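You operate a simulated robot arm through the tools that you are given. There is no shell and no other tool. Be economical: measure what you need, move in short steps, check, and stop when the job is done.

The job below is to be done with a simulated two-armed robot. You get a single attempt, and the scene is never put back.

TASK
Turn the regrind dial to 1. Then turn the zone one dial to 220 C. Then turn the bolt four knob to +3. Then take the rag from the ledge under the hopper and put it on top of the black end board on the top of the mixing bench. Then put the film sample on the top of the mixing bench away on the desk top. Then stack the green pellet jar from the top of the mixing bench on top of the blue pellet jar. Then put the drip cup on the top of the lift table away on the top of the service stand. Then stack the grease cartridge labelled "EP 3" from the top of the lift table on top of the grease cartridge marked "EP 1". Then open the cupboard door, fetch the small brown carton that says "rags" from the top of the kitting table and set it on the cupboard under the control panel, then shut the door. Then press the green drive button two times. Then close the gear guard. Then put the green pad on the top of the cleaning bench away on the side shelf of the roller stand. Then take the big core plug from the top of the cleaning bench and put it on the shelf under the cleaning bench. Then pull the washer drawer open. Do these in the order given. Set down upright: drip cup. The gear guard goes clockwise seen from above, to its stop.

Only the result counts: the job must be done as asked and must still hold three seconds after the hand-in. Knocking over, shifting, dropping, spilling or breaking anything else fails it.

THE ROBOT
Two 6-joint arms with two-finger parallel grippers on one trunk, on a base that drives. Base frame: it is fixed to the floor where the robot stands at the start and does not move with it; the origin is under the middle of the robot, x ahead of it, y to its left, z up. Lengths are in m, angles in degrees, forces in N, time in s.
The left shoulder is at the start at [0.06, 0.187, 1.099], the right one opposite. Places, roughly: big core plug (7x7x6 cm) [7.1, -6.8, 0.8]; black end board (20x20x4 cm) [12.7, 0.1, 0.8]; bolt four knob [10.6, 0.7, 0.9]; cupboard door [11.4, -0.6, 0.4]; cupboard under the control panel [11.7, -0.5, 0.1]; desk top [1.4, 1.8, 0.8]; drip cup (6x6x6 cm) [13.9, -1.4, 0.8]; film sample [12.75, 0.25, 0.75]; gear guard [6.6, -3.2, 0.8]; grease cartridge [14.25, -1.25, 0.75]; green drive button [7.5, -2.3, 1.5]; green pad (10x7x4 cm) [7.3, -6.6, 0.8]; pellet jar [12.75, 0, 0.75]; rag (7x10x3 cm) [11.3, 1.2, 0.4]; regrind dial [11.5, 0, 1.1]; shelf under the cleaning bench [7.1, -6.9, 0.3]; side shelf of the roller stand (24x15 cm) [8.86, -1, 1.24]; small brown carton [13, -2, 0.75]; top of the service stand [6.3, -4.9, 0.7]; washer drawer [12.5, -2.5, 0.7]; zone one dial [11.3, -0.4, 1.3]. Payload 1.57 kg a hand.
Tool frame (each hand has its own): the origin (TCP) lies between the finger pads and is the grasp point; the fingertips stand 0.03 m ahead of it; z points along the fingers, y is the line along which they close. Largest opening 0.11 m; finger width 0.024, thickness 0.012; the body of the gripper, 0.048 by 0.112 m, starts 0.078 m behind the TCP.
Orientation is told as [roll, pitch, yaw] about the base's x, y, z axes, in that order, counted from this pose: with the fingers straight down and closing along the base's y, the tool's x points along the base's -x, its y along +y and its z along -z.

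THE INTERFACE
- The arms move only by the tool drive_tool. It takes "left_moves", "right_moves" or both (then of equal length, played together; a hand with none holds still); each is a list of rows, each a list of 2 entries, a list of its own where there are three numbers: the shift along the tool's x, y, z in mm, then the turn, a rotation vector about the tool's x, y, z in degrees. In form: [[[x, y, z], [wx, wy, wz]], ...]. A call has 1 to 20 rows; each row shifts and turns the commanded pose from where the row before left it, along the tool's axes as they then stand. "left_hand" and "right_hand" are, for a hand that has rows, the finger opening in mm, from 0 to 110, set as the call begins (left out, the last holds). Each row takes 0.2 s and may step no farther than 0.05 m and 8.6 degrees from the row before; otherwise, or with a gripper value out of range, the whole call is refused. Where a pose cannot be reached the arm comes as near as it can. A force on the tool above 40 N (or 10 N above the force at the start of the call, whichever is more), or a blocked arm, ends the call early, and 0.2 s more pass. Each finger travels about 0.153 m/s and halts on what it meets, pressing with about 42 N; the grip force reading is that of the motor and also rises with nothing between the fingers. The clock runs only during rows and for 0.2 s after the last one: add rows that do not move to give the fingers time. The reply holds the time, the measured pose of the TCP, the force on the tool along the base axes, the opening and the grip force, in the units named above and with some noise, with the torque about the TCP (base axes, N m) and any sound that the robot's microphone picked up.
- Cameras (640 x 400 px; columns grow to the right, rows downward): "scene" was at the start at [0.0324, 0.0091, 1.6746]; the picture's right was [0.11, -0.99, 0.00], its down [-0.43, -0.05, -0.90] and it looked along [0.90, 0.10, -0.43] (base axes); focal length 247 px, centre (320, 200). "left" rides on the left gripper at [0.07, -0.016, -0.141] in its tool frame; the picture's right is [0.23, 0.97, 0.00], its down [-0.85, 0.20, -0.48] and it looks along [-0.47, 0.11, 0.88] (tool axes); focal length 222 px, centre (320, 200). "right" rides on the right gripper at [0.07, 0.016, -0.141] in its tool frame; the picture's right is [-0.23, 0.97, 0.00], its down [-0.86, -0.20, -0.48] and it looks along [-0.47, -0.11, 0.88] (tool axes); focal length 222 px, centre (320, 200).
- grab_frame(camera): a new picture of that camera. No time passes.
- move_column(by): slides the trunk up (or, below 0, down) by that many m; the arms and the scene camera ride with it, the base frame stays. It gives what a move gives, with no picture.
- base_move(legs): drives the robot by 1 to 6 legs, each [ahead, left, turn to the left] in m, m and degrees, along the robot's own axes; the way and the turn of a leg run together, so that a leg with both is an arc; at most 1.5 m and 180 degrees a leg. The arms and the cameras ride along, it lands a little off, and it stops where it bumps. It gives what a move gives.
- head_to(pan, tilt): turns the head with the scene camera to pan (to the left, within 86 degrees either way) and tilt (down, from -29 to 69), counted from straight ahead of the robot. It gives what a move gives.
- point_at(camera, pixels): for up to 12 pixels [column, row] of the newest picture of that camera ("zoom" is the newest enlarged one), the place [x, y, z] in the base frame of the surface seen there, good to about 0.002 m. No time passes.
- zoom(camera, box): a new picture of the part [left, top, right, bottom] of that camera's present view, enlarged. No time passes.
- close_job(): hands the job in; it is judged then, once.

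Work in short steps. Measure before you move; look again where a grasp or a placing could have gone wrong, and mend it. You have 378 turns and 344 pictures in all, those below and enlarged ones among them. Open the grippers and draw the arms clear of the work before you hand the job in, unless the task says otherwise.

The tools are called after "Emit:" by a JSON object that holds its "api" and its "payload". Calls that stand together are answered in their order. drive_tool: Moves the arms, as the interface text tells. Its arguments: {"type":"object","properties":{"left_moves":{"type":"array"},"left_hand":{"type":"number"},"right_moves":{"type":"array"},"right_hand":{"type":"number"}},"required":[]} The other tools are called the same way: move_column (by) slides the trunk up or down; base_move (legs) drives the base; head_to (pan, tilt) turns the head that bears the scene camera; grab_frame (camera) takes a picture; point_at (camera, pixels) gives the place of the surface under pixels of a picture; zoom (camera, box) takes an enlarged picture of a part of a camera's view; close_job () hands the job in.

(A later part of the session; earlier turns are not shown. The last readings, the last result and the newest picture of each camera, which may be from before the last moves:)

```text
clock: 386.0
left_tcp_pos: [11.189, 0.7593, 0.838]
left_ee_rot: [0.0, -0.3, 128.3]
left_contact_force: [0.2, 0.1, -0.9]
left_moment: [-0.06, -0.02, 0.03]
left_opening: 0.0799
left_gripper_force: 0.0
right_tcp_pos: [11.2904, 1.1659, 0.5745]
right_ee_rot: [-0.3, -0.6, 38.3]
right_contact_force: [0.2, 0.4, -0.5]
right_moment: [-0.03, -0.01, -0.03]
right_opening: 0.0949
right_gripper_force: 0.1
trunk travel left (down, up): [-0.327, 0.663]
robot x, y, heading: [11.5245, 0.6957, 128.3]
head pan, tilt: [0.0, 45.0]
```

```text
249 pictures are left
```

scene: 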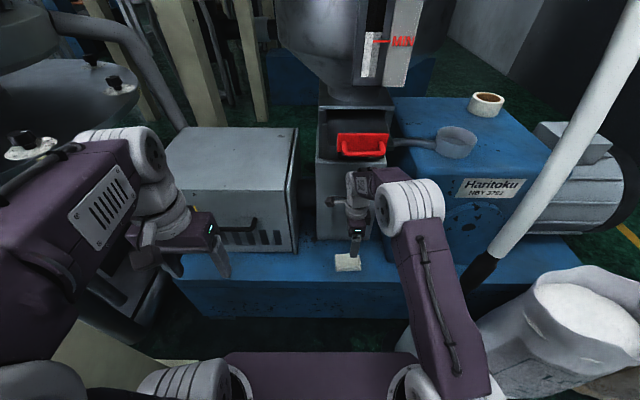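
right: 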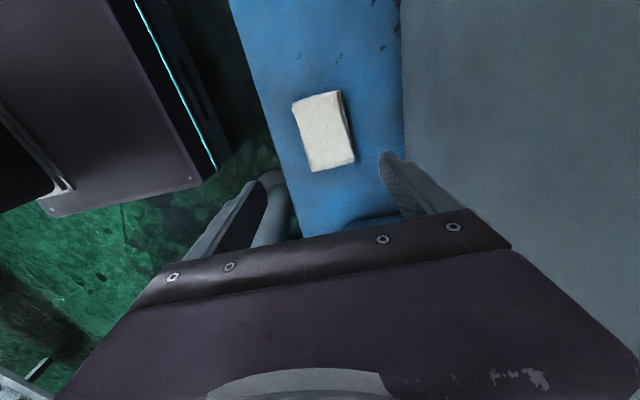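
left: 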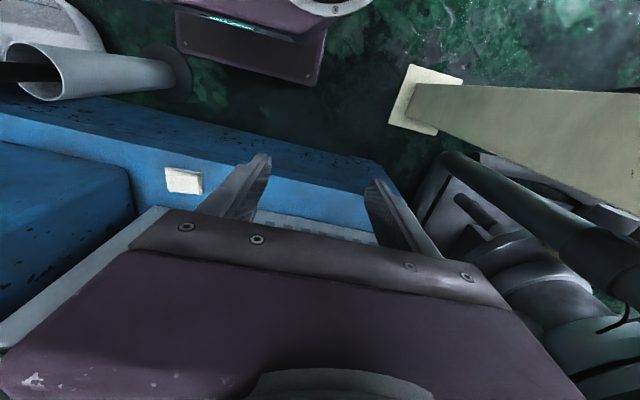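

Above the rag. Lower 140 mm and close.

Emit:
{"api": "drive_tool", "payload": {"right_moves": [[[0, 0, 47], [0, 0, 0]], [[0, 0, 47], [0, 0, 0]], [[0, 0, 45], [0, 0, 0]]]}}

Emit:
{"api": "drive_tool", "payload": {"right_moves": [[[0, 0, 0], [0, 0, 0]], [[0, 0, 0], [0, 0, 0]], [[0, 0, 0], [0, 0, 0]]], "right_hand": 20}}

Emit:
{"api": "grab_frame", "payload": {"camera": "right"}}

```text
clock: 386.8
left_tcp_pos: [11.1891, 0.7573, 0.8385]
left_ee_rot: [0.0, -0.4, 128.2]
left_contact_force: [1.0, 0.3, -0.4]
left_moment: [0.05, -0.03, -0.02]
left_opening: 0.0798
left_gripper_force: 0.0
right_tcp_pos: [11.2913, 1.1663, 0.4358]
right_ee_rot: [-0.3, -0.7, 38.3]
right_contact_force: [0.1, 0.3, 0.2]
right_moment: [-0.02, 0.03, 0.05]
right_opening: 0.0948
right_gripper_force: 0.1
trunk travel left (down, up): [-0.327, 0.663]
robot x, y, heading: [11.5235, 0.6944, 128.3]
head pan, tilt: [0.0, 45.0]
```

```text
clock: 387.6
left_tcp_pos: [11.1891, 0.7573, 0.8391]
left_ee_rot: [0.0, -0.4, 128.3]
left_contact_force: [0.7, -0.5, 1.0]
left_moment: [-0.04, 0.01, 0.01]
left_opening: 0.0797
left_gripper_force: 0.0
right_tcp_pos: [11.2927, 1.1651, 0.4369]
right_ee_rot: [-0.2, -0.6, 38.3]
right_contact_force: [0.7, 0.0, 0.5]
right_moment: [0.02, 0.02, 0.04]
right_opening: 0.064
right_gripper_force: 41.9
trunk travel left (down, up): [-0.327, 0.663]
robot x, y, heading: [11.5237, 0.6941, 128.1]
head pan, tilt: [0.0, 45.0]
```

```text
248 pictures are left
```

right: 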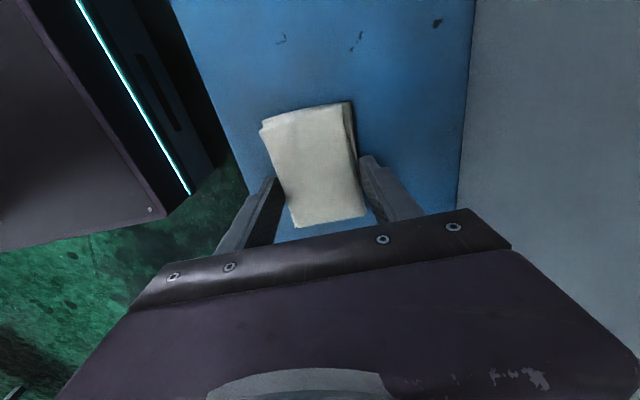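

Rag held (64 mm). Lift it and draw it out, then back off, raise the trunk and turn around to the bench.

Emit:
{"api": "drive_tool", "payload": {"right_moves": [[[0, 0, -45], [0, 0, 0]], [[0, 0, -45], [0, 0, 0]], [[0, 0, -40], [0, 0, 0]], [[-8, -48, 0], [0, 0, 0]], [[-8, -48, 0], [0, 0, 0]], [[-8, -48, 0], [0, 0, 0]], [[-8, -48, 0], [0, 0, 0]], [[0, 0, -50], [0, 0, 0]], [[0, 0, -50], [0, 0, 0]]]}}

Emit:
{"api": "base_move", "payload": {"legs": [[-0.31, 0, 0], [0, -0.3, 0]]}}

Emit:
{"api": "move_column", "payload": {"by": 0.35}}

Emit:
{"api": "grab_frame", "payload": {"camera": "right"}}

```text
clock: 389.6
left_tcp_pos: [11.1892, 0.7578, 0.8377]
left_ee_rot: [0.1, -0.3, 128.4]
left_contact_force: [1.2, -0.7, 0.5]
left_moment: [-0.02, 0.0, 0.01]
left_opening: 0.0801
left_gripper_force: 0.0
right_tcp_pos: [11.433, 1.0334, 0.667]
right_ee_rot: [-0.2, -0.7, 38.3]
right_contact_force: [-0.6, -0.9, -0.2]
right_moment: [0.01, 0.03, -0.01]
right_opening: 0.02
right_gripper_force: 0.0
trunk travel left (down, up): [-0.327, 0.663]
robot x, y, heading: [11.5257, 0.6902, 128.1]
head pan, tilt: [0.0, 45.0]
```

```text
clock: 393.4
left_tcp_pos: [11.6171, 0.6999, 0.8386]
left_ee_rot: [0.0, -0.2, 128.4]
left_contact_force: [0.2, 0.6, -0.3]
left_moment: [0.02, -0.01, 0.02]
left_opening: 0.0799
left_gripper_force: 0.1
right_tcp_pos: [11.8614, 0.9743, 0.6662]
right_ee_rot: [-0.2, -0.5, 38.4]
right_contact_force: [-0.3, -0.1, -0.4]
right_moment: [0.01, 0.02, -0.01]
right_opening: 0.0199
right_gripper_force: 0.0
trunk travel left (down, up): [-0.327, 0.663]
robot x, y, heading: [11.9531, 0.6353, 128.2]
head pan, tilt: [0.0, 45.0]
```

```text
clock: 396.8
left_tcp_pos: [11.6168, 0.6986, 1.1892]
left_ee_rot: [0.0, -0.3, 128.4]
left_contact_force: [0.3, 0.2, 1.3]
left_moment: [-0.01, 0.01, 0.02]
left_opening: 0.0798
left_gripper_force: 0.0
right_tcp_pos: [11.8605, 0.9745, 1.0167]
right_ee_rot: [-0.2, -0.6, 38.4]
right_contact_force: [-0.4, -0.4, 0.4]
right_moment: [0.0, -0.01, 0.01]
right_opening: 0.02
right_gripper_force: 0.0
trunk travel left (down, up): [-0.677, 0.313]
robot x, y, heading: [11.9525, 0.6356, 128.2]
head pan, tilt: [0.0, 45.0]
```

```text
247 pictures are left
```

right: 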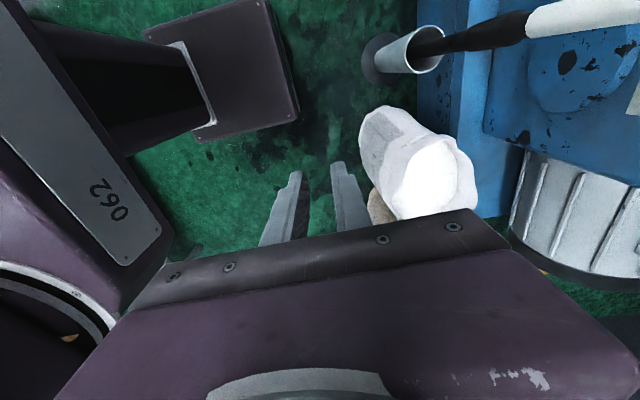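

The rag slipped out; I look for it.

Emit:
{"api": "grab_frame", "payload": {"camera": "scene"}}

```text
246 pictures are left
```

scene: 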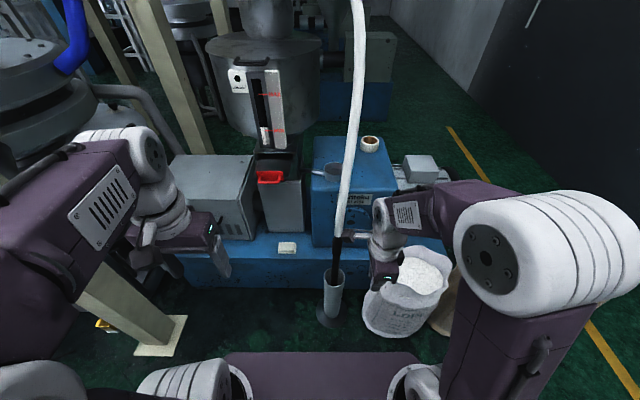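

The rag still lies on the ledge at (287,247). I go back: lower the trunk, return the base, and re-measure.

Emit:
{"api": "move_column", "payload": {"by": -0.35}}

Emit:
{"api": "base_move", "payload": {"legs": [[0, 0.3, 0], [0.31, 0, 0]]}}

Emit:
{"api": "zoom", "payload": {"camera": "scene", "box": [310, 230, 390, 290]}}

```text
clock: 400.2
left_tcp_pos: [11.616, 0.6972, 0.8386]
left_ee_rot: [0.0, -0.4, 128.4]
left_contact_force: [-0.6, 0.3, -0.2]
left_moment: [0.02, -0.02, 0.0]
left_opening: 0.0802
left_gripper_force: 0.1
right_tcp_pos: [11.86, 0.9745, 0.6668]
right_ee_rot: [-0.2, -0.6, 38.3]
right_contact_force: [0.8, -0.2, -0.2]
right_moment: [-0.02, -0.01, -0.02]
right_opening: 0.0202
right_gripper_force: 0.0
trunk travel left (down, up): [-0.327, 0.663]
robot x, y, heading: [11.9512, 0.6316, 128.5]
head pan, tilt: [0.0, 45.0]
```

```text
clock: 404.0
left_tcp_pos: [11.1844, 0.7538, 0.8376]
left_ee_rot: [0.1, -0.3, 128.5]
left_contact_force: [0.1, 0.3, -0.5]
left_moment: [0.0, -0.01, 0.02]
left_opening: 0.0799
left_gripper_force: 0.0
right_tcp_pos: [11.4274, 1.0306, 0.6674]
right_ee_rot: [-0.2, -0.6, 38.5]
right_contact_force: [-0.9, 0.0, 0.2]
right_moment: [-0.03, -0.03, -0.02]
right_opening: 0.02
right_gripper_force: 0.1
trunk travel left (down, up): [-0.327, 0.663]
robot x, y, heading: [11.5171, 0.6928, 128.2]
head pan, tilt: [0.0, 45.0]
```

```text
6.67 times, centred on (350, 260) of scene
```

zoom: 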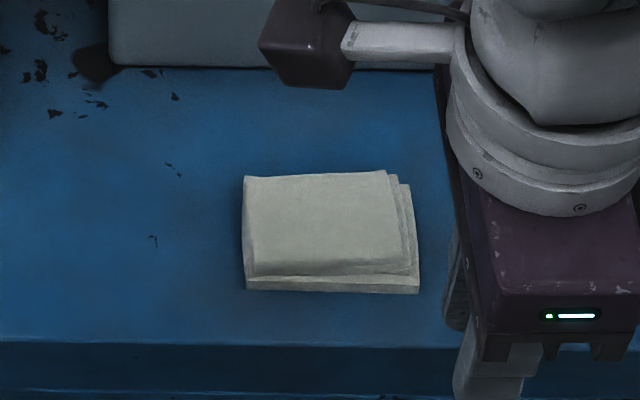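

Emit:
{"api": "point_at", "payload": {"camera": "zoom", "pixels": [[248, 180], [382, 174], [248, 286], [416, 290], [410, 190], [320, 225], [325, 340], [250, 270], [400, 268]]}}

```text
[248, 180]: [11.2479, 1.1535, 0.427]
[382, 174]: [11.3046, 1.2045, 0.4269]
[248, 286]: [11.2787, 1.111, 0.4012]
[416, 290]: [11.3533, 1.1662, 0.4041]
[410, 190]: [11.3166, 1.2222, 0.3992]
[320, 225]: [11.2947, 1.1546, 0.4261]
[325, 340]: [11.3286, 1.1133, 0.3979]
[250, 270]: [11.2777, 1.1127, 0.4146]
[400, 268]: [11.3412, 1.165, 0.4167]
```

Rag centre now (11.298,1.161), aligned. I go over it and grip deeper (TCP z 0.429).

Emit:
{"api": "drive_tool", "payload": {"right_moves": [[[0, 0, 47], [0, 0, 0]], [[0, 0, 47], [0, 0, 0]], [[5, 46, 0], [0, 0, 0]], [[5, 46, 0], [0, 0, 0]], [[5, 46, 0], [0, 0, 0]], [[5, 45, 0], [0, 0, 0]], [[0, 0, 48], [0, 0, 0]], [[0, 0, 48], [0, 0, 0]]], "right_hand": 90}}

```text
clock: 405.8
left_tcp_pos: [11.1855, 0.7548, 0.8388]
left_ee_rot: [0.0, -0.3, 128.6]
left_contact_force: [0.0, 0.3, 0.1]
left_moment: [-0.01, -0.02, -0.01]
left_opening: 0.0799
left_gripper_force: 0.0
right_tcp_pos: [11.3021, 1.1617, 0.4765]
right_ee_rot: [-0.2, -0.5, 38.5]
right_contact_force: [0.4, 0.8, 0.1]
right_moment: [-0.01, -0.01, 0.01]
right_opening: 0.09
right_gripper_force: 0.0
trunk travel left (down, up): [-0.327, 0.663]
robot x, y, heading: [11.521, 0.6928, 128.5]
head pan, tilt: [0.0, 45.0]
```

Emit:
{"api": "drive_tool", "payload": {"right_moves": [[[3, 2, 25], [0, 0, 0]], [[0, 0, 22], [0, 0, 0]]]}}

Emit:
{"api": "drive_tool", "payload": {"right_moves": [[[0, 0, 0], [0, 0, 0]], [[0, 0, 0], [0, 0, 0]], [[0, 0, 0], [0, 0, 0]]], "right_hand": 0}}

Emit:
{"api": "drive_tool", "payload": {"right_moves": [[[0, 0, -8], [0, 0, 0]], [[0, 0, -8], [0, 0, 0]], [[0, 0, -8], [0, 0, 0]], [[0, 0, -8], [0, 0, 0]]]}}

Emit:
{"api": "grab_frame", "payload": {"camera": "right"}}

```text
clock: 406.4
left_tcp_pos: [11.1859, 0.7528, 0.8385]
left_ee_rot: [0.0, -0.4, 128.5]
left_contact_force: [0.1, -0.2, 0.2]
left_moment: [-0.02, 0.06, 0.0]
left_opening: 0.0801
left_gripper_force: 0.1
right_tcp_pos: [11.2965, 1.1605, 0.4294]
right_ee_rot: [-0.1, -0.6, 38.5]
right_contact_force: [0.7, -0.4, 4.4]
right_moment: [0.12, 0.16, 0.01]
right_opening: 0.089
right_gripper_force: 0.1
trunk travel left (down, up): [-0.327, 0.663]
robot x, y, heading: [11.5227, 0.6914, 128.5]
head pan, tilt: [0.0, 45.0]
```

```text
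clock: 407.2
left_tcp_pos: [11.1847, 0.7527, 0.8395]
left_ee_rot: [0.0, -0.4, 128.6]
left_contact_force: [-0.1, -0.3, 0.0]
left_moment: [0.03, 0.01, 0.0]
left_opening: 0.08
left_gripper_force: 0.0
right_tcp_pos: [11.2967, 1.1609, 0.4301]
right_ee_rot: [0.0, -0.6, 38.4]
right_contact_force: [-1.5, 3.4, 8.5]
right_moment: [0.29, 0.13, -0.15]
right_opening: 0.0637
right_gripper_force: 41.9
trunk travel left (down, up): [-0.327, 0.663]
robot x, y, heading: [11.5198, 0.69, 128.4]
head pan, tilt: [0.0, 45.0]
```

```text
clock: 408.2
left_tcp_pos: [11.1857, 0.7535, 0.8381]
left_ee_rot: [0.0, -0.3, 128.5]
left_contact_force: [-0.4, 0.9, 0.2]
left_moment: [-0.05, 0.02, -0.02]
left_opening: 0.0799
left_gripper_force: 0.1
right_tcp_pos: [11.2971, 1.1601, 0.461]
right_ee_rot: [-0.2, -0.6, 38.5]
right_contact_force: [0.7, 0.1, 0.1]
right_moment: [0.0, 0.02, -0.03]
right_opening: 0.0633
right_gripper_force: 42.4
trunk travel left (down, up): [-0.327, 0.663]
robot x, y, heading: [11.5168, 0.6907, 128.5]
head pan, tilt: [0.0, 45.0]
```

```text
244 pictures are left
```

right: 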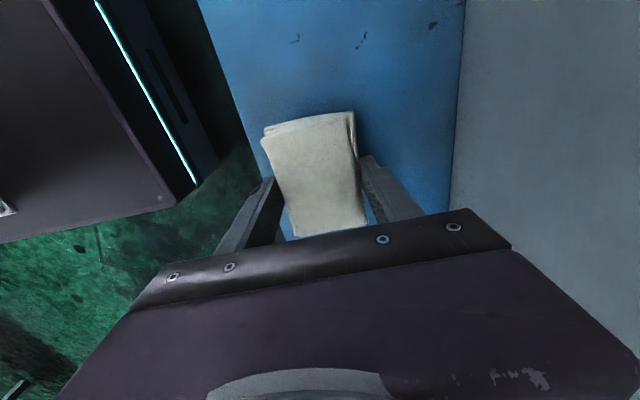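

Lifted and held. Continue gently: up, then out in small steps.

Emit:
{"api": "drive_tool", "payload": {"right_moves": [[[0, 0, -15], [0, 0, 0]], [[0, 0, -15], [0, 0, 0]], [[0, 0, -15], [0, 0, 0]], [[0, 0, -15], [0, 0, 0]], [[0, 0, -15], [0, 0, 0]], [[0, 0, -15], [0, 0, 0]], [[-3, -18, 0], [0, 0, 0]], [[-3, -20, 0], [0, 0, 0]], [[-3, -20, 0], [0, 0, 0]], [[-3, -20, 0], [0, 0, 0]], [[-3, -20, 0], [0, 0, 0]], [[-3, -20, 0], [0, 0, 0]], [[-3, -20, 0], [0, 0, 0]], [[-3, -20, 0], [0, 0, 0]], [[0, -15, -10], [0, 0, 0]]]}}

Emit:
{"api": "grab_frame", "payload": {"camera": "right"}}

```text
clock: 411.4
left_tcp_pos: [11.1855, 0.7536, 0.8389]
left_ee_rot: [0.0, -0.3, 128.5]
left_contact_force: [0.4, -0.2, 0.3]
left_moment: [0.01, -0.02, 0.0]
left_opening: 0.0801
left_gripper_force: 0.1
right_tcp_pos: [11.4223, 1.04, 0.5621]
right_ee_rot: [-0.2, -0.5, 38.6]
right_contact_force: [-0.7, -0.4, -0.3]
right_moment: [-0.01, 0.02, 0.01]
right_opening: 0.0635
right_gripper_force: 41.8
trunk travel left (down, up): [-0.327, 0.663]
robot x, y, heading: [11.5157, 0.6927, 128.3]
head pan, tilt: [0.0, 45.0]
```

```text
243 pictures are left
```

right: 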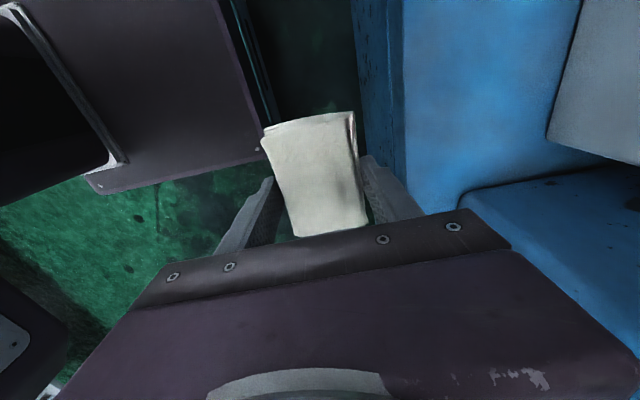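

Still held. Back away, raise the trunk, turn round to face the bench.

Emit:
{"api": "base_move", "payload": {"legs": [[-0.31, 0, 0], [0, -0.3, 0]]}}

Emit:
{"api": "move_column", "payload": {"by": 0.4}}

Emit:
{"api": "base_move", "payload": {"legs": [[0, 0, 179]]}}

Emit:
{"api": "head_to", "payload": {"pan": 20, "tilt": 40}}

Emit:
{"api": "grab_frame", "payload": {"camera": "scene"}}

```text
clock: 415.1
left_tcp_pos: [11.6106, 0.6972, 0.8389]
left_ee_rot: [0.0, -0.2, 128.6]
left_contact_force: [0.4, -0.4, 0.0]
left_moment: [0.0, 0.02, -0.02]
left_opening: 0.08
left_gripper_force: 0.1
right_tcp_pos: [11.8475, 0.9837, 0.562]
right_ee_rot: [-0.2, -0.6, 38.6]
right_contact_force: [-0.3, -1.2, -0.5]
right_moment: [0.03, 0.01, -0.01]
right_opening: 0.0636
right_gripper_force: 42.0
trunk travel left (down, up): [-0.327, 0.663]
robot x, y, heading: [11.9471, 0.6363, 128.6]
head pan, tilt: [0.0, 45.0]
```

```text
clock: 418.9
left_tcp_pos: [11.6106, 0.6971, 1.2382]
left_ee_rot: [0.0, -0.3, 128.6]
left_contact_force: [-0.6, 0.6, 0.3]
left_moment: [0.01, 0.02, 0.0]
left_opening: 0.08
left_gripper_force: 0.1
right_tcp_pos: [11.8474, 0.9838, 0.9619]
right_ee_rot: [-0.1, -0.6, 38.6]
right_contact_force: [-0.2, 0.4, -1.3]
right_moment: [-0.01, -0.03, -0.03]
right_opening: 0.0636
right_gripper_force: 41.3
trunk travel left (down, up): [-0.727, 0.263]
robot x, y, heading: [11.9398, 0.6352, 128.6]
head pan, tilt: [0.0, 45.0]
```

```text
clock: 426.7
left_tcp_pos: [12.2799, 0.5741, 1.2378]
left_ee_rot: [0.0, -0.3, -51.0]
left_contact_force: [-0.2, -0.3, 0.1]
left_moment: [-0.03, 0.02, 0.0]
left_opening: 0.0801
left_gripper_force: 0.1
right_tcp_pos: [12.045, 0.2867, 0.9636]
right_ee_rot: [-0.2, -0.7, -141.0]
right_contact_force: [-0.2, -0.2, 0.7]
right_moment: [0.0, 0.03, 0.0]
right_opening: 0.0636
right_gripper_force: 42.0
trunk travel left (down, up): [-0.727, 0.263]
robot x, y, heading: [11.9454, 0.6331, -51.2]
head pan, tilt: [0.0, 45.0]
```

```text
clock: 427.5
left_tcp_pos: [12.2798, 0.5749, 1.2389]
left_ee_rot: [0.1, -0.3, -51.0]
left_contact_force: [-0.3, -0.9, 0.3]
left_moment: [0.02, 0.0, -0.01]
left_opening: 0.0798
left_gripper_force: 0.0
right_tcp_pos: [12.0447, 0.2862, 0.9622]
right_ee_rot: [-0.2, -0.6, -141.1]
right_contact_force: [-0.1, 0.5, -0.1]
right_moment: [0.02, 0.01, 0.02]
right_opening: 0.0638
right_gripper_force: 42.2
trunk travel left (down, up): [-0.727, 0.263]
robot x, y, heading: [11.947, 0.636, -51.2]
head pan, tilt: [20.0, 40.0]
```

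```text
242 pictures are left
```

scene: 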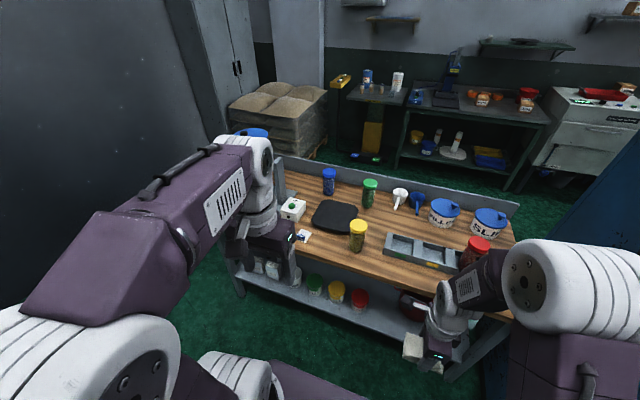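

Emit:
{"api": "point_at", "payload": {"camera": "scene", "pixels": [[335, 216], [318, 216], [352, 222], [340, 203], [330, 229], [303, 236], [293, 209], [329, 182], [370, 195], [358, 238], [430, 285], [250, 135]]}}

Emit:
{"api": "zoom", "payload": {"camera": "scene", "box": [260, 150, 420, 270]}}

```text
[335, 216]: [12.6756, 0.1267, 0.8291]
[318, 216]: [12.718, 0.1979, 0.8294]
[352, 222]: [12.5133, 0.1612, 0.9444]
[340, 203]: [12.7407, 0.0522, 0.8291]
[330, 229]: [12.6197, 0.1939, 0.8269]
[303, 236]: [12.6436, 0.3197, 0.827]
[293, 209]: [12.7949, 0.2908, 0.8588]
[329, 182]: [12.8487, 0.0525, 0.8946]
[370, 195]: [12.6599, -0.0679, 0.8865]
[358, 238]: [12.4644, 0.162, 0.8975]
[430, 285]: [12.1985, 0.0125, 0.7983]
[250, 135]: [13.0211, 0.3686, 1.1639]
```

```text
3.33 times, centred on (340, 210) of scene
```

zoom: 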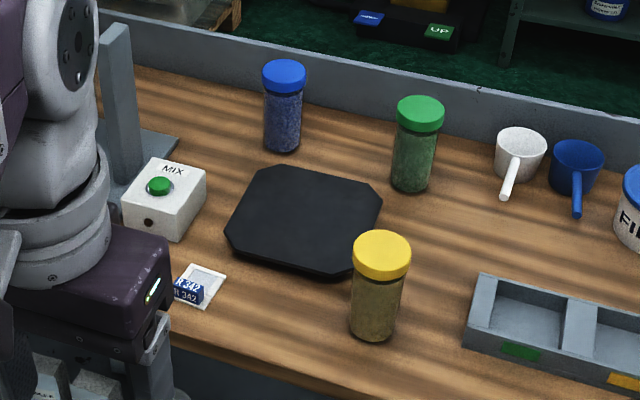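

Board centre ≈ (12.69,0.115), top z 0.829; film sample at (12.644,0.320). I raise the rag, pull the left hand back and move the base to the bench edge.

Emit:
{"api": "drive_tool", "payload": {"left_moves": [[[25, 0, 0], [0, 0, 0]], [[25, 0, 0], [0, 0, 0]], [[25, 0, 0], [0, 0, 0]], [[25, 0, 0], [0, 0, 0]]], "right_moves": [[[0, 0, -20], [0, 0, 0]], [[0, 0, -20], [0, 0, 0]], [[0, 0, -20], [0, 0, 0]], [[0, 0, -20], [0, 0, 0]]]}}

Emit:
{"api": "base_move", "payload": {"legs": [[0, 0.45, -1.4], [0.32, 0, 0]]}}

Emit:
{"api": "head_to", "payload": {"pan": -10, "tilt": 50}}

Emit:
{"api": "grab_frame", "payload": {"camera": "scene"}}

```text
clock: 428.5
left_tcp_pos: [12.2782, 0.5744, 1.2387]
left_ee_rot: [0.0, -0.5, -50.9]
left_contact_force: [-0.7, 0.3, -0.7]
left_moment: [0.0, -0.02, 0.01]
left_opening: 0.0801
left_gripper_force: 0.1
left hand out of reach, approached as far as the arm can: row 1, 2, 3, 4
right_tcp_pos: [12.0464, 0.2864, 1.0436]
right_ee_rot: [-0.2, -0.6, -141.2]
right_contact_force: [0.0, 0.1, -0.7]
right_moment: [-0.01, 0.0, -0.01]
right_opening: 0.0635
right_gripper_force: 41.8
trunk travel left (down, up): [-0.727, 0.263]
robot x, y, heading: [11.9463, 0.6331, -51.4]
head pan, tilt: [20.0, 40.0]
```

```text
clock: 433.0
left_tcp_pos: [12.8271, 0.5939, 1.2398]
left_ee_rot: [0.0, -0.4, -52.4]
left_contact_force: [-0.4, 0.2, -0.7]
left_moment: [0.0, -0.02, 0.0]
left_opening: 0.0801
left_gripper_force: 0.0
right_tcp_pos: [12.5861, 0.3111, 1.0422]
right_ee_rot: [-0.1, -0.5, -142.4]
right_contact_force: [-0.4, 0.8, 0.1]
right_moment: [0.02, 0.02, -0.01]
right_opening: 0.0637
right_gripper_force: 42.0
trunk travel left (down, up): [-0.727, 0.263]
robot x, y, heading: [12.4951, 0.6595, -52.5]
head pan, tilt: [20.0, 40.0]
```

```text
clock: 433.9
left_tcp_pos: [12.8279, 0.5918, 1.2385]
left_ee_rot: [0.0, -0.2, -52.4]
left_contact_force: [0.3, -0.1, -1.0]
left_moment: [0.0, 0.05, 0.02]
left_opening: 0.0801
left_gripper_force: 0.1
right_tcp_pos: [12.5872, 0.3109, 1.0425]
right_ee_rot: [-0.2, -0.6, -142.4]
right_contact_force: [-1.1, 0.1, -0.4]
right_moment: [0.02, -0.02, -0.02]
right_opening: 0.0639
right_gripper_force: 41.9
trunk travel left (down, up): [-0.727, 0.263]
robot x, y, heading: [12.499, 0.6595, -52.4]
head pan, tilt: [-10.0, 50.0]
```

```text
240 pictures are left
```

scene: 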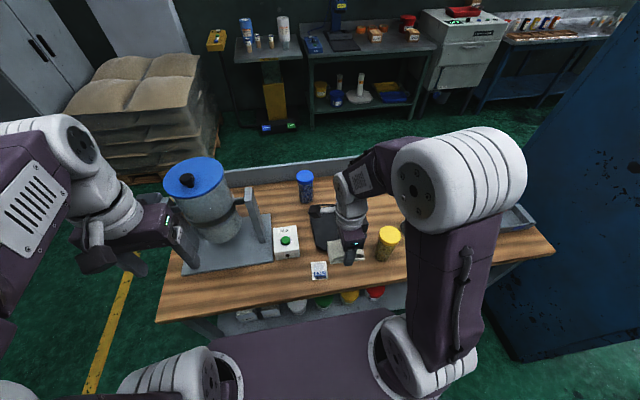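

Move the rag over the board centre (+217 y, −50 x) in small steps.

Emit:
{"api": "drive_tool", "payload": {"right_moves": [[[-4, 18, 0], [0, 0, 0]], [[-4, 18, 0], [0, 0, 0]], [[-4, 18, 0], [0, 0, 0]], [[-4, 18, 0], [0, 0, 0]], [[-4, 18, 0], [0, 0, 0]], [[-4, 18, 0], [0, 0, 0]], [[-4, 18, 0], [0, 0, 0]], [[-4, 18, 0], [0, 0, 0]], [[-4, 18, 0], [0, 0, 0]], [[-4, 18, 0], [0, 0, 0]], [[-5, 18, 0], [0, 0, 0]], [[-5, 19, 0], [0, 0, 0]]]}}

Emit:
{"api": "grab_frame", "payload": {"camera": "right"}}

```text
clock: 436.5
left_tcp_pos: [12.8279, 0.5915, 1.2392]
left_ee_rot: [-0.1, -0.3, -52.4]
left_contact_force: [0.5, 0.0, 0.3]
left_moment: [0.01, 0.01, -0.02]
left_opening: 0.0801
left_gripper_force: 0.0
right_tcp_pos: [12.6804, 0.1061, 1.0423]
right_ee_rot: [-0.3, -0.5, -142.5]
right_contact_force: [0.4, -0.3, 0.1]
right_moment: [0.04, -0.01, -0.01]
right_opening: 0.0639
right_gripper_force: 41.8
trunk travel left (down, up): [-0.727, 0.263]
robot x, y, heading: [12.4924, 0.6595, -52.6]
head pan, tilt: [-10.0, 50.0]
```

```text
239 pictures are left
```

right: 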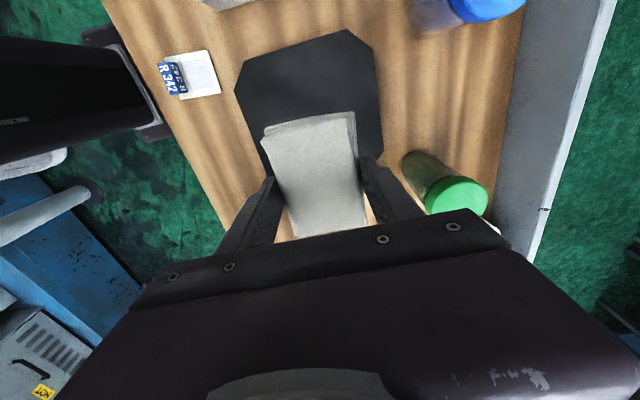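

Emit:
{"api": "point_at", "payload": {"camera": "right", "pixels": [[237, 90], [275, 50], [345, 32], [373, 50], [383, 130], [240, 120], [265, 168], [188, 72], [310, 150], [260, 135], [355, 115], [455, 195]]}}

```text
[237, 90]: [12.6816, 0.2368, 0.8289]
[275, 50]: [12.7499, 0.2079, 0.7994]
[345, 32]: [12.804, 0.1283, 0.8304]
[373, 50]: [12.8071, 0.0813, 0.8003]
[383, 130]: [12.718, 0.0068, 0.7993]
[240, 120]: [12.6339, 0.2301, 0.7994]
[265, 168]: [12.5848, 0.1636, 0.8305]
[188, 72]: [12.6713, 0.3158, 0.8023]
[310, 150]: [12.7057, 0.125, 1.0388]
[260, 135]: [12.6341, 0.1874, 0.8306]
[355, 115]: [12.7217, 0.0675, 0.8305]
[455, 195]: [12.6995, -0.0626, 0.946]
```

Rag is over the board. Lower gently to z≈0.864.

Emit:
{"api": "drive_tool", "payload": {"right_moves": [[[0, 0, 25], [0, 0, 0]], [[0, 0, 25], [0, 0, 0]], [[0, 0, 25], [0, 0, 0]], [[0, 0, 25], [0, 0, 0]], [[0, 0, 25], [0, 0, 0]], [[0, 0, 25], [0, 0, 0]], [[0, 0, 14], [0, 0, 0]], [[0, 0, 14], [0, 0, 0]]]}}

Emit:
{"api": "grab_frame", "payload": {"camera": "right"}}

```text
clock: 438.3
left_tcp_pos: [12.8273, 0.5922, 1.2386]
left_ee_rot: [0.0, -0.3, -52.4]
left_contact_force: [0.2, -0.3, 0.0]
left_moment: [-0.01, 0.0, -0.01]
left_opening: 0.0799
left_gripper_force: 0.1
right_tcp_pos: [12.6778, 0.1055, 0.8632]
right_ee_rot: [-0.3, -0.5, -142.5]
right_contact_force: [-1.0, 0.2, -0.6]
right_moment: [-0.02, 0.02, -0.05]
right_opening: 0.0638
right_gripper_force: 42.4
trunk travel left (down, up): [-0.727, 0.263]
robot x, y, heading: [12.4906, 0.6607, -52.5]
head pan, tilt: [-10.0, 50.0]
```

```text
238 pictures are left
```

right: 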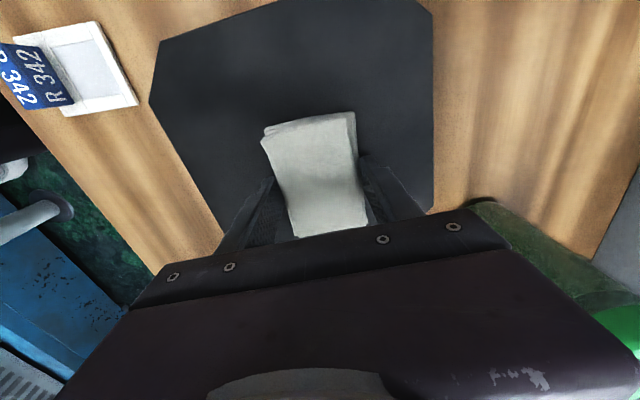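

Within the board. Lower 3 mm and open.

Emit:
{"api": "drive_tool", "payload": {"right_moves": [[[0, 0, 3], [0, 0, 0]], [[0, 0, 0], [0, 0, 0]]]}}

Emit:
{"api": "drive_tool", "payload": {"right_moves": [[[0, 0, 0], [0, 0, 0]], [[0, 0, 0], [0, 0, 0]]], "right_hand": 85}}

Emit:
{"api": "drive_tool", "payload": {"right_moves": [[[0, 0, -25], [0, 0, 0]], [[0, 0, -40], [0, 0, 0]], [[0, 0, -50], [0, 0, 0]], [[0, 0, -50], [0, 0, 0]]]}}

Emit:
{"api": "grab_frame", "payload": {"camera": "right"}}

```text
clock: 438.9
left_tcp_pos: [12.8285, 0.5936, 1.2377]
left_ee_rot: [0.0, -0.3, -52.4]
left_contact_force: [-0.5, 0.7, 0.9]
left_moment: [0.01, 0.0, 0.03]
left_opening: 0.0799
left_gripper_force: 0.0
right_tcp_pos: [12.6779, 0.108, 0.8607]
right_ee_rot: [-0.1, -0.6, -142.5]
right_contact_force: [0.5, 0.3, 4.1]
right_moment: [-0.01, -0.09, -0.03]
right_opening: 0.0638
right_gripper_force: 42.4
trunk travel left (down, up): [-0.727, 0.263]
robot x, y, heading: [12.4979, 0.6615, -52.6]
head pan, tilt: [-10.0, 50.0]
```

```text
clock: 439.5
left_tcp_pos: [12.8274, 0.5941, 1.2388]
left_ee_rot: [0.0, -0.4, -52.4]
left_contact_force: [-0.3, -0.5, -0.7]
left_moment: [0.02, -0.01, 0.05]
left_opening: 0.0802
left_gripper_force: 0.0
right_tcp_pos: [12.6786, 0.1072, 0.861]
right_ee_rot: [-0.1, -0.6, -142.5]
right_contact_force: [-0.8, 0.2, 5.1]
right_moment: [-0.01, -0.06, 0.0]
right_opening: 0.0832
right_gripper_force: 0.0
trunk travel left (down, up): [-0.727, 0.263]
robot x, y, heading: [12.4942, 0.6581, -52.5]
head pan, tilt: [-10.0, 50.0]
```

```text
clock: 440.5
left_tcp_pos: [12.8271, 0.5935, 1.2392]
left_ee_rot: [0.0, -0.4, -52.5]
left_contact_force: [-0.7, 0.3, -0.5]
left_moment: [0.01, -0.03, 0.01]
left_opening: 0.0801
left_gripper_force: 0.0
right_tcp_pos: [12.6797, 0.1078, 1.0275]
right_ee_rot: [-0.2, -0.6, -142.4]
right_contact_force: [0.4, 0.1, -0.3]
right_moment: [0.0, -0.03, 0.01]
right_opening: 0.0852
right_gripper_force: 0.0
trunk travel left (down, up): [-0.727, 0.263]
robot x, y, heading: [12.4979, 0.657, -52.6]
head pan, tilt: [-10.0, 50.0]
```

```text
237 pictures are left
```

right: 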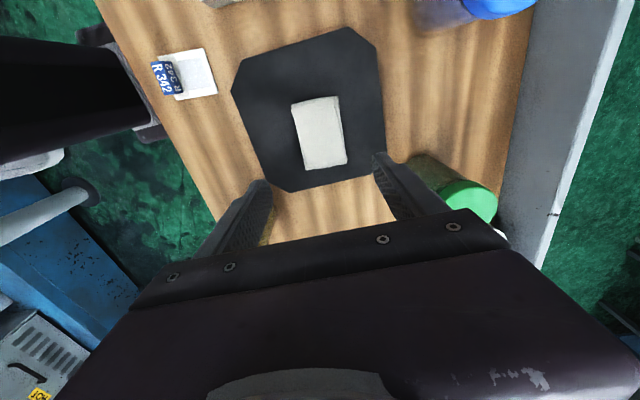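

Rag rests on the board. Now examine the film sample at (185,75).

Emit:
{"api": "zoom", "payload": {"camera": "right", "box": [135, 30, 235, 110]}}

Emit:
{"api": "point_at", "payload": {"camera": "right", "pixels": [[204, 50], [217, 93], [178, 98], [160, 57], [163, 78], [172, 72], [195, 72], [153, 65], [156, 95]]}}

```text
5.00 times, centred on (185, 70) of right
```

zoom: 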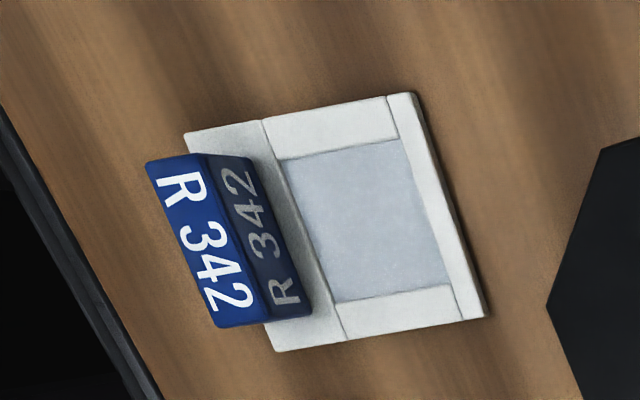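

```text
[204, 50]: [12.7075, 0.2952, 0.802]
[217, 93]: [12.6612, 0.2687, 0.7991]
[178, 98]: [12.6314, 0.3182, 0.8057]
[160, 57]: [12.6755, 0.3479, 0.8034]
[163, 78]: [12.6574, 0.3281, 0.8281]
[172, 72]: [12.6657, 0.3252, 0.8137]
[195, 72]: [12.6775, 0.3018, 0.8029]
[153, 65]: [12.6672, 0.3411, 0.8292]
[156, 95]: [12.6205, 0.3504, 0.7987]
```

Emit:
{"api": "point_at", "payload": {"camera": "zoom", "pixels": [[165, 165], [205, 160], [255, 165], [225, 318], [265, 318], [305, 312], [230, 240], [270, 300], [205, 240], [192, 140], [282, 345]]}}

```text
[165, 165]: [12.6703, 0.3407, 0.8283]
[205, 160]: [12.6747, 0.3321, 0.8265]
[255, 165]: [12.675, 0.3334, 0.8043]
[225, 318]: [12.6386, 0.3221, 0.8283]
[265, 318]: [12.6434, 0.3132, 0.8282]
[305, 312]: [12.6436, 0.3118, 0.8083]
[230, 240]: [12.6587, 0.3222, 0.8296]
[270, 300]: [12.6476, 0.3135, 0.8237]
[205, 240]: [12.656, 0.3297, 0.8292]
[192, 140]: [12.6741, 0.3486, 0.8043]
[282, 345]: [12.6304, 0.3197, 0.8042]
```

The sample has an upright tab (centre (12.657,0.327), z 0.804–0.829, along heading 31°). I bring the right hand above it, turned 6.6°.

Emit:
{"api": "drive_tool", "payload": {"right_moves": [[[23, -37, 0], [0, 0, 0]], [[23, -37, 0], [0, 0, 0]], [[23, -37, 0], [0, 0, 0]], [[23, -38, 0], [0, 0, 0]], [[23, -38, 0], [0, 0, 0]], [[0, 0, 0], [0, 0, 6.6]], [[0, 0, 50], [0, 0, 0]]], "right_hand": 60}}

Emit:
{"api": "grab_frame", "payload": {"camera": "right"}}

```text
clock: 442.1
left_tcp_pos: [12.8294, 0.5914, 1.2385]
left_ee_rot: [0.0, -0.3, -52.4]
left_contact_force: [0.4, -0.1, 0.3]
left_moment: [0.03, 0.01, -0.01]
left_opening: 0.0797
left_gripper_force: 0.0
right_tcp_pos: [12.6577, 0.3253, 0.9733]
right_ee_rot: [-0.2, -0.6, -149.0]
right_contact_force: [0.1, -0.2, -0.9]
right_moment: [0.01, 0.01, -0.01]
right_opening: 0.06
right_gripper_force: 0.0
trunk travel left (down, up): [-0.727, 0.263]
robot x, y, heading: [12.4942, 0.6616, -52.7]
head pan, tilt: [-10.0, 50.0]
```

```text
235 pictures are left
```

right: 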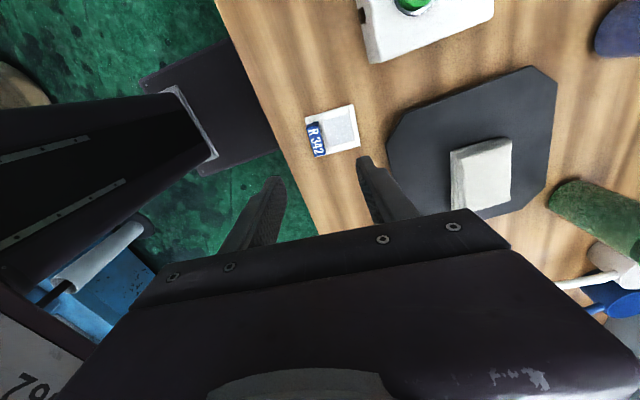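

Emit:
{"api": "drive_tool", "payload": {"right_moves": [[[0, 0, 45], [0, 0, 0]], [[0, 0, 45], [0, 0, 0]], [[0, 0, 43], [0, 0, 0]]], "right_hand": 45}}

Emit:
{"api": "grab_frame", "payload": {"camera": "right"}}

```text
clock: 442.9
left_tcp_pos: [12.8275, 0.5927, 1.2378]
left_ee_rot: [0.0, -0.3, -52.4]
left_contact_force: [0.3, 1.0, -0.4]
left_moment: [0.02, -0.01, 0.01]
left_opening: 0.08
left_gripper_force: 0.0
right_tcp_pos: [12.6552, 0.3238, 0.8425]
right_ee_rot: [-0.2, -0.5, -149.1]
right_contact_force: [0.1, -0.1, 0.3]
right_moment: [-0.02, -0.01, 0.0]
right_opening: 0.0452
right_gripper_force: 0.0
trunk travel left (down, up): [-0.727, 0.263]
robot x, y, heading: [12.4951, 0.662, -53.0]
head pan, tilt: [-10.0, 50.0]
```

```text
234 pictures are left
```

right: 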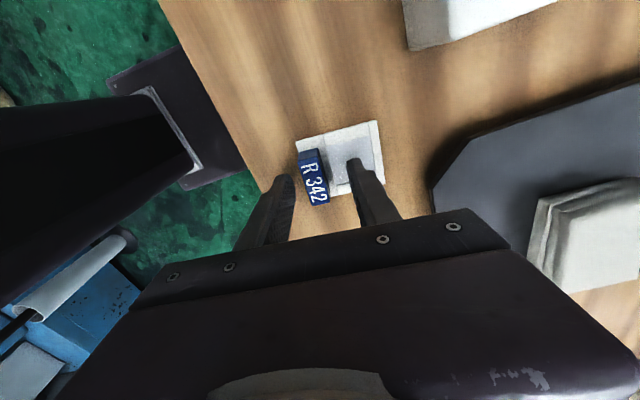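

Emit:
{"api": "drive_tool", "payload": {"right_moves": [[[3, 0, 4], [0, 0, 0]], [[0, 0, 0], [0, 0, 0]]]}}

Emit:
{"api": "drive_tool", "payload": {"right_moves": [[[0, 0, 0], [0, 0, 0]], [[0, 0, 0], [0, 0, 0]], [[0, 0, 0], [0, 0, 0]]], "right_hand": 0}}

Emit:
{"api": "drive_tool", "payload": {"right_moves": [[[0, 0, -10], [0, 0, 0]], [[0, 0, -20], [0, 0, 0]], [[0, 0, -20], [0, 0, 0]], [[0, 0, -20], [0, 0, 0]], [[0, 0, -20], [0, 0, 0]], [[0, 0, -20], [0, 0, 0]]]}}

Emit:
{"api": "grab_frame", "payload": {"camera": "right"}}

```text
clock: 443.5
left_tcp_pos: [12.8275, 0.592, 1.2381]
left_ee_rot: [0.0, -0.3, -52.4]
left_contact_force: [1.0, -0.4, -0.3]
left_moment: [0.0, -0.01, -0.03]
left_opening: 0.0799
left_gripper_force: 0.0
right_tcp_pos: [12.658, 0.3263, 0.8382]
right_ee_rot: [-0.2, -0.6, -149.1]
right_contact_force: [0.5, -0.4, -0.2]
right_moment: [0.0, -0.03, 0.0]
right_opening: 0.0448
right_gripper_force: 0.0
trunk travel left (down, up): [-0.727, 0.263]
robot x, y, heading: [12.4936, 0.6603, -52.5]
head pan, tilt: [-10.0, 50.0]
```

```text
clock: 444.3
left_tcp_pos: [12.8278, 0.5926, 1.2384]
left_ee_rot: [0.1, -0.3, -52.4]
left_contact_force: [0.5, 0.2, 0.0]
left_moment: [0.0, -0.03, 0.01]
left_opening: 0.0797
left_gripper_force: 0.1
right_tcp_pos: [12.6577, 0.3258, 0.8384]
right_ee_rot: [-0.1, -0.6, -149.1]
right_contact_force: [1.3, 0.3, -0.4]
right_moment: [0.01, 0.03, 0.0]
right_opening: 0.0148
right_gripper_force: 30.8
trunk travel left (down, up): [-0.727, 0.263]
robot x, y, heading: [12.4974, 0.6649, -52.7]
head pan, tilt: [-10.0, 50.0]
```

```text
clock: 445.7
left_tcp_pos: [12.8274, 0.5926, 1.2391]
left_ee_rot: [-0.1, -0.3, -52.5]
left_contact_force: [0.1, -0.2, -0.5]
left_moment: [0.0, -0.03, 0.01]
left_opening: 0.0799
left_gripper_force: 0.0
right_tcp_pos: [12.659, 0.3264, 0.9489]
right_ee_rot: [-0.2, -0.6, -149.1]
right_contact_force: [0.2, -0.6, -0.9]
right_moment: [0.03, -0.02, 0.02]
right_opening: 0.0146
right_gripper_force: 30.4
trunk travel left (down, up): [-0.727, 0.263]
robot x, y, heading: [12.4938, 0.6634, -52.4]
head pan, tilt: [-10.0, 50.0]
```

```text
233 pictures are left
```

right: 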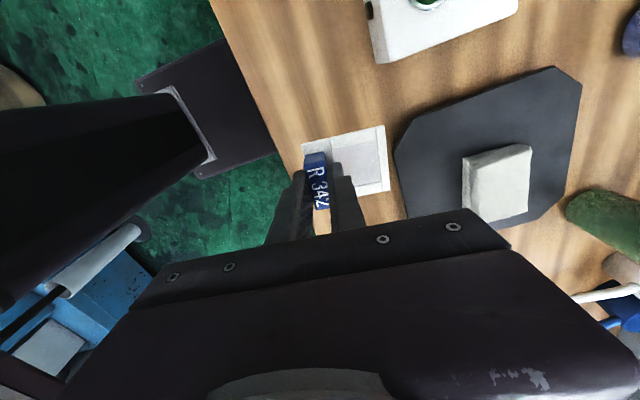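

Film sample held by its tab. I raise it and drive the long way back toward the desk: round the bench first.

Emit:
{"api": "drive_tool", "payload": {"right_moves": [[[0, 0, -40], [0, 0, 0]], [[0, 0, -40], [0, 0, 0]], [[0, 0, -40], [0, 0, 0]]]}}

Emit:
{"api": "base_move", "payload": {"legs": [[-0.17, 0, 0], [0, 0.98, 0], [1.3, 0, 0], [0.27, -0.5, 0], [0, 0, -90]]}}

```text
clock: 446.5
left_tcp_pos: [12.8269, 0.593, 1.2388]
left_ee_rot: [0.0, -0.3, -52.3]
left_contact_force: [-0.1, 0.6, 0.1]
left_moment: [0.0, -0.02, 0.0]
left_opening: 0.0799
left_gripper_force: 0.1
right_tcp_pos: [12.6591, 0.3275, 1.0685]
right_ee_rot: [-0.2, -0.7, -149.2]
right_contact_force: [-0.2, -0.1, -0.5]
right_moment: [0.02, 0.02, -0.01]
right_opening: 0.0145
right_gripper_force: 31.0
trunk travel left (down, up): [-0.727, 0.263]
robot x, y, heading: [12.4914, 0.6618, -53.0]
head pan, tilt: [-10.0, 50.0]
```

```text
clock: 465.6
left_tcp_pos: [13.6688, -0.4913, 1.2386]
left_ee_rot: [0.0, -0.3, -143.0]
left_contact_force: [0.2, 0.3, 0.5]
left_moment: [0.04, 0.01, 0.0]
left_opening: 0.0801
left_gripper_force: 0.1
right_tcp_pos: [13.4052, -0.3224, 1.0673]
right_ee_rot: [-0.1, -0.6, 120.4]
right_contact_force: [0.2, 0.0, 0.0]
right_moment: [-0.03, 0.02, -0.01]
right_opening: 0.0149
right_gripper_force: 30.8
trunk travel left (down, up): [-0.727, 0.263]
robot x, y, heading: [13.7402, -0.1572, -143.1]
head pan, tilt: [-10.0, 50.0]
```

Emit:
{"api": "base_move", "payload": {"legs": [[1.5, 0, 0.5], [1.5, 0, 0], [1.5, 0, 0], [1.5, 0, 0], [0.7, 0, 0]]}}

Emit:
{"api": "base_move", "payload": {"legs": [[0.4, -0.7, 0], [0.4, -0.72, 0], [1.5, 0, 0], [1.5, 0, 0]]}}

Emit:
{"api": "head_to", "payload": {"pan": -30, "tilt": 20}}

Emit:
{"api": "grab_frame", "payload": {"camera": "scene"}}

```text
clock: 497.5
left_tcp_pos: [8.3294, -4.5257, 1.2392]
left_ee_rot: [-0.1, -0.3, -142.6]
left_contact_force: [-0.1, 0.4, -0.5]
left_moment: [0.02, 0.0, 0.03]
left_opening: 0.0798
left_gripper_force: 0.1
right_tcp_pos: [8.0656, -4.3575, 1.068]
right_ee_rot: [0.0, -0.6, 120.8]
right_contact_force: [-0.6, -0.8, -0.4]
right_moment: [-0.01, -0.04, -0.02]
right_opening: 0.0147
right_gripper_force: 30.7
trunk travel left (down, up): [-0.727, 0.263]
robot x, y, heading: [8.3987, -4.1925, -142.5]
head pan, tilt: [-10.0, 50.0]
```

```text
clock: 519.9
left_tcp_pos: [4.4629, -5.7073, 1.2386]
left_ee_rot: [0.0, -0.3, -141.6]
left_contact_force: [0.4, -0.7, -0.2]
left_moment: [-0.01, 0.03, -0.04]
left_opening: 0.08
left_gripper_force: 0.1
right_tcp_pos: [4.1948, -5.5437, 1.0689]
right_ee_rot: [-0.1, -0.7, 121.6]
right_contact_force: [-0.2, 0.7, -0.7]
right_moment: [0.03, 0.01, -0.02]
right_opening: 0.0147
right_gripper_force: 30.2
trunk travel left (down, up): [-0.727, 0.263]
robot x, y, heading: [4.5283, -5.3726, -141.6]
head pan, tilt: [-10.0, 50.0]
```

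```text
clock: 520.8
left_tcp_pos: [4.4627, -5.7073, 1.2391]
left_ee_rot: [0.0, -0.4, -141.7]
left_contact_force: [-1.1, 0.6, 0.7]
left_moment: [-0.02, 0.02, -0.01]
left_opening: 0.0802
left_gripper_force: 0.2
right_tcp_pos: [4.1956, -5.5425, 1.0688]
right_ee_rot: [-0.1, -0.7, 121.7]
right_contact_force: [0.4, -0.1, -0.2]
right_moment: [0.01, -0.03, 0.01]
right_opening: 0.0148
right_gripper_force: 30.5
trunk travel left (down, up): [-0.727, 0.263]
robot x, y, heading: [4.5264, -5.3758, -141.9]
head pan, tilt: [-30.0, 20.0]
```

```text
232 pictures are left
```

scene: 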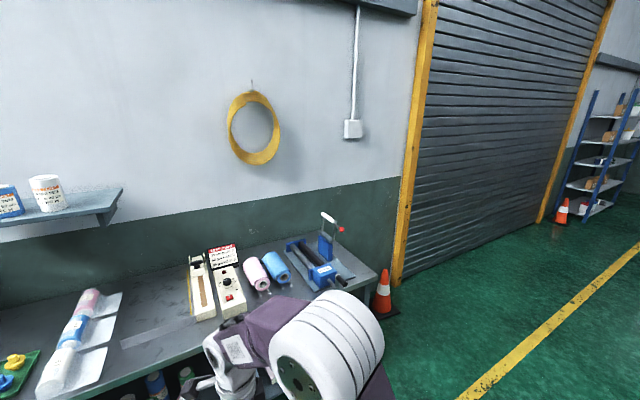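

Lane is clear ahead on the right. I turn right and drive back along the lane toward the desk.

Emit:
{"api": "base_move", "payload": {"legs": [[0.28, 0, 0], [0, 0, -90.7], [1.5, 0, 0], [1.5, 0, 0], [1.5, 0, 0], [1.1, 0, 0]]}}

Emit:
{"api": "head_to", "payload": {"pan": -40, "tilt": 25}}

Emit:
{"api": "grab_frame", "payload": {"camera": "scene"}}

```text
clock: 552.9
left_tcp_pos: [0.5149, -1.08, 1.2386]
left_ee_rot: [0.0, -0.3, 128.7]
left_contact_force: [0.2, 0.1, 0.6]
left_moment: [0.05, -0.03, -0.01]
left_opening: 0.08
left_gripper_force: 0.1
right_tcp_pos: [0.6795, -0.8114, 1.0675]
right_ee_rot: [-0.1, -0.7, 32.0]
right_contact_force: [0.9, -0.3, -0.5]
right_moment: [0.03, 0.01, -0.01]
right_opening: 0.0148
right_gripper_force: 31.2
trunk travel left (down, up): [-0.727, 0.263]
robot x, y, heading: [0.8496, -1.142, 128.5]
head pan, tilt: [-30.0, 20.0]
```

```text
clock: 553.6
left_tcp_pos: [0.5152, -1.0785, 1.2386]
left_ee_rot: [0.0, -0.4, 128.7]
left_contact_force: [-0.8, -0.2, 0.2]
left_moment: [0.0, -0.02, -0.02]
left_opening: 0.0801
left_gripper_force: 0.0
right_tcp_pos: [0.6788, -0.812, 1.0689]
right_ee_rot: [0.0, -0.6, 32.0]
right_contact_force: [-0.2, 0.2, -0.3]
right_moment: [-0.03, 0.01, -0.03]
right_opening: 0.0149
right_gripper_force: 30.6
trunk travel left (down, up): [-0.727, 0.263]
robot x, y, heading: [0.8463, -1.14, 128.3]
head pan, tilt: [-40.0, 25.0]
```

```text
231 pictures are left
```

scene: 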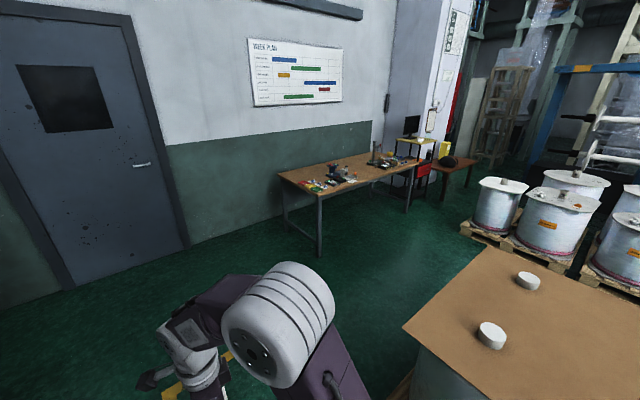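

Emit:
{"api": "point_at", "payload": {"camera": "scene", "pixels": [[317, 192], [280, 175], [415, 160], [320, 252], [408, 208], [355, 183], [370, 165], [470, 225], [405, 325], [420, 380], [345, 250]]}}

Emit:
{"api": "zoom", "payload": {"camera": "scene", "box": [270, 110, 480, 250]}}

```text
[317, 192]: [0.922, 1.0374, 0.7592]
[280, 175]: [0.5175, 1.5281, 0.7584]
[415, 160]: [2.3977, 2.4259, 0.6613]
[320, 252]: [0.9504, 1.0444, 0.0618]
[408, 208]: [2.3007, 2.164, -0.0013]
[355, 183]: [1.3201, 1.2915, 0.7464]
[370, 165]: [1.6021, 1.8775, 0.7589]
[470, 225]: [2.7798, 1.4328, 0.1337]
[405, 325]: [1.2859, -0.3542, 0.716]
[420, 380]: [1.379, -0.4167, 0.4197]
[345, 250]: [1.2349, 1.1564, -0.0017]
```

```text
2.86 times, centred on (375, 180) of scene
```

zoom: 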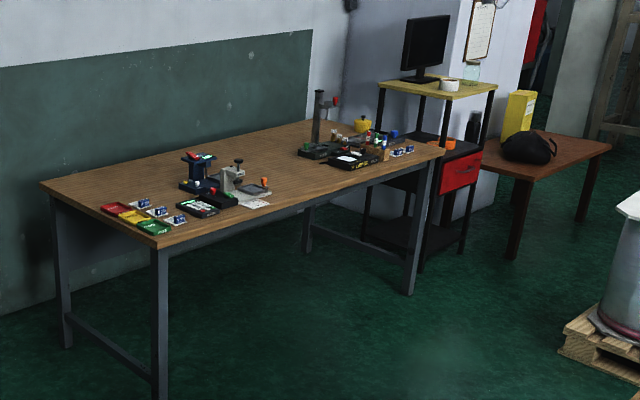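

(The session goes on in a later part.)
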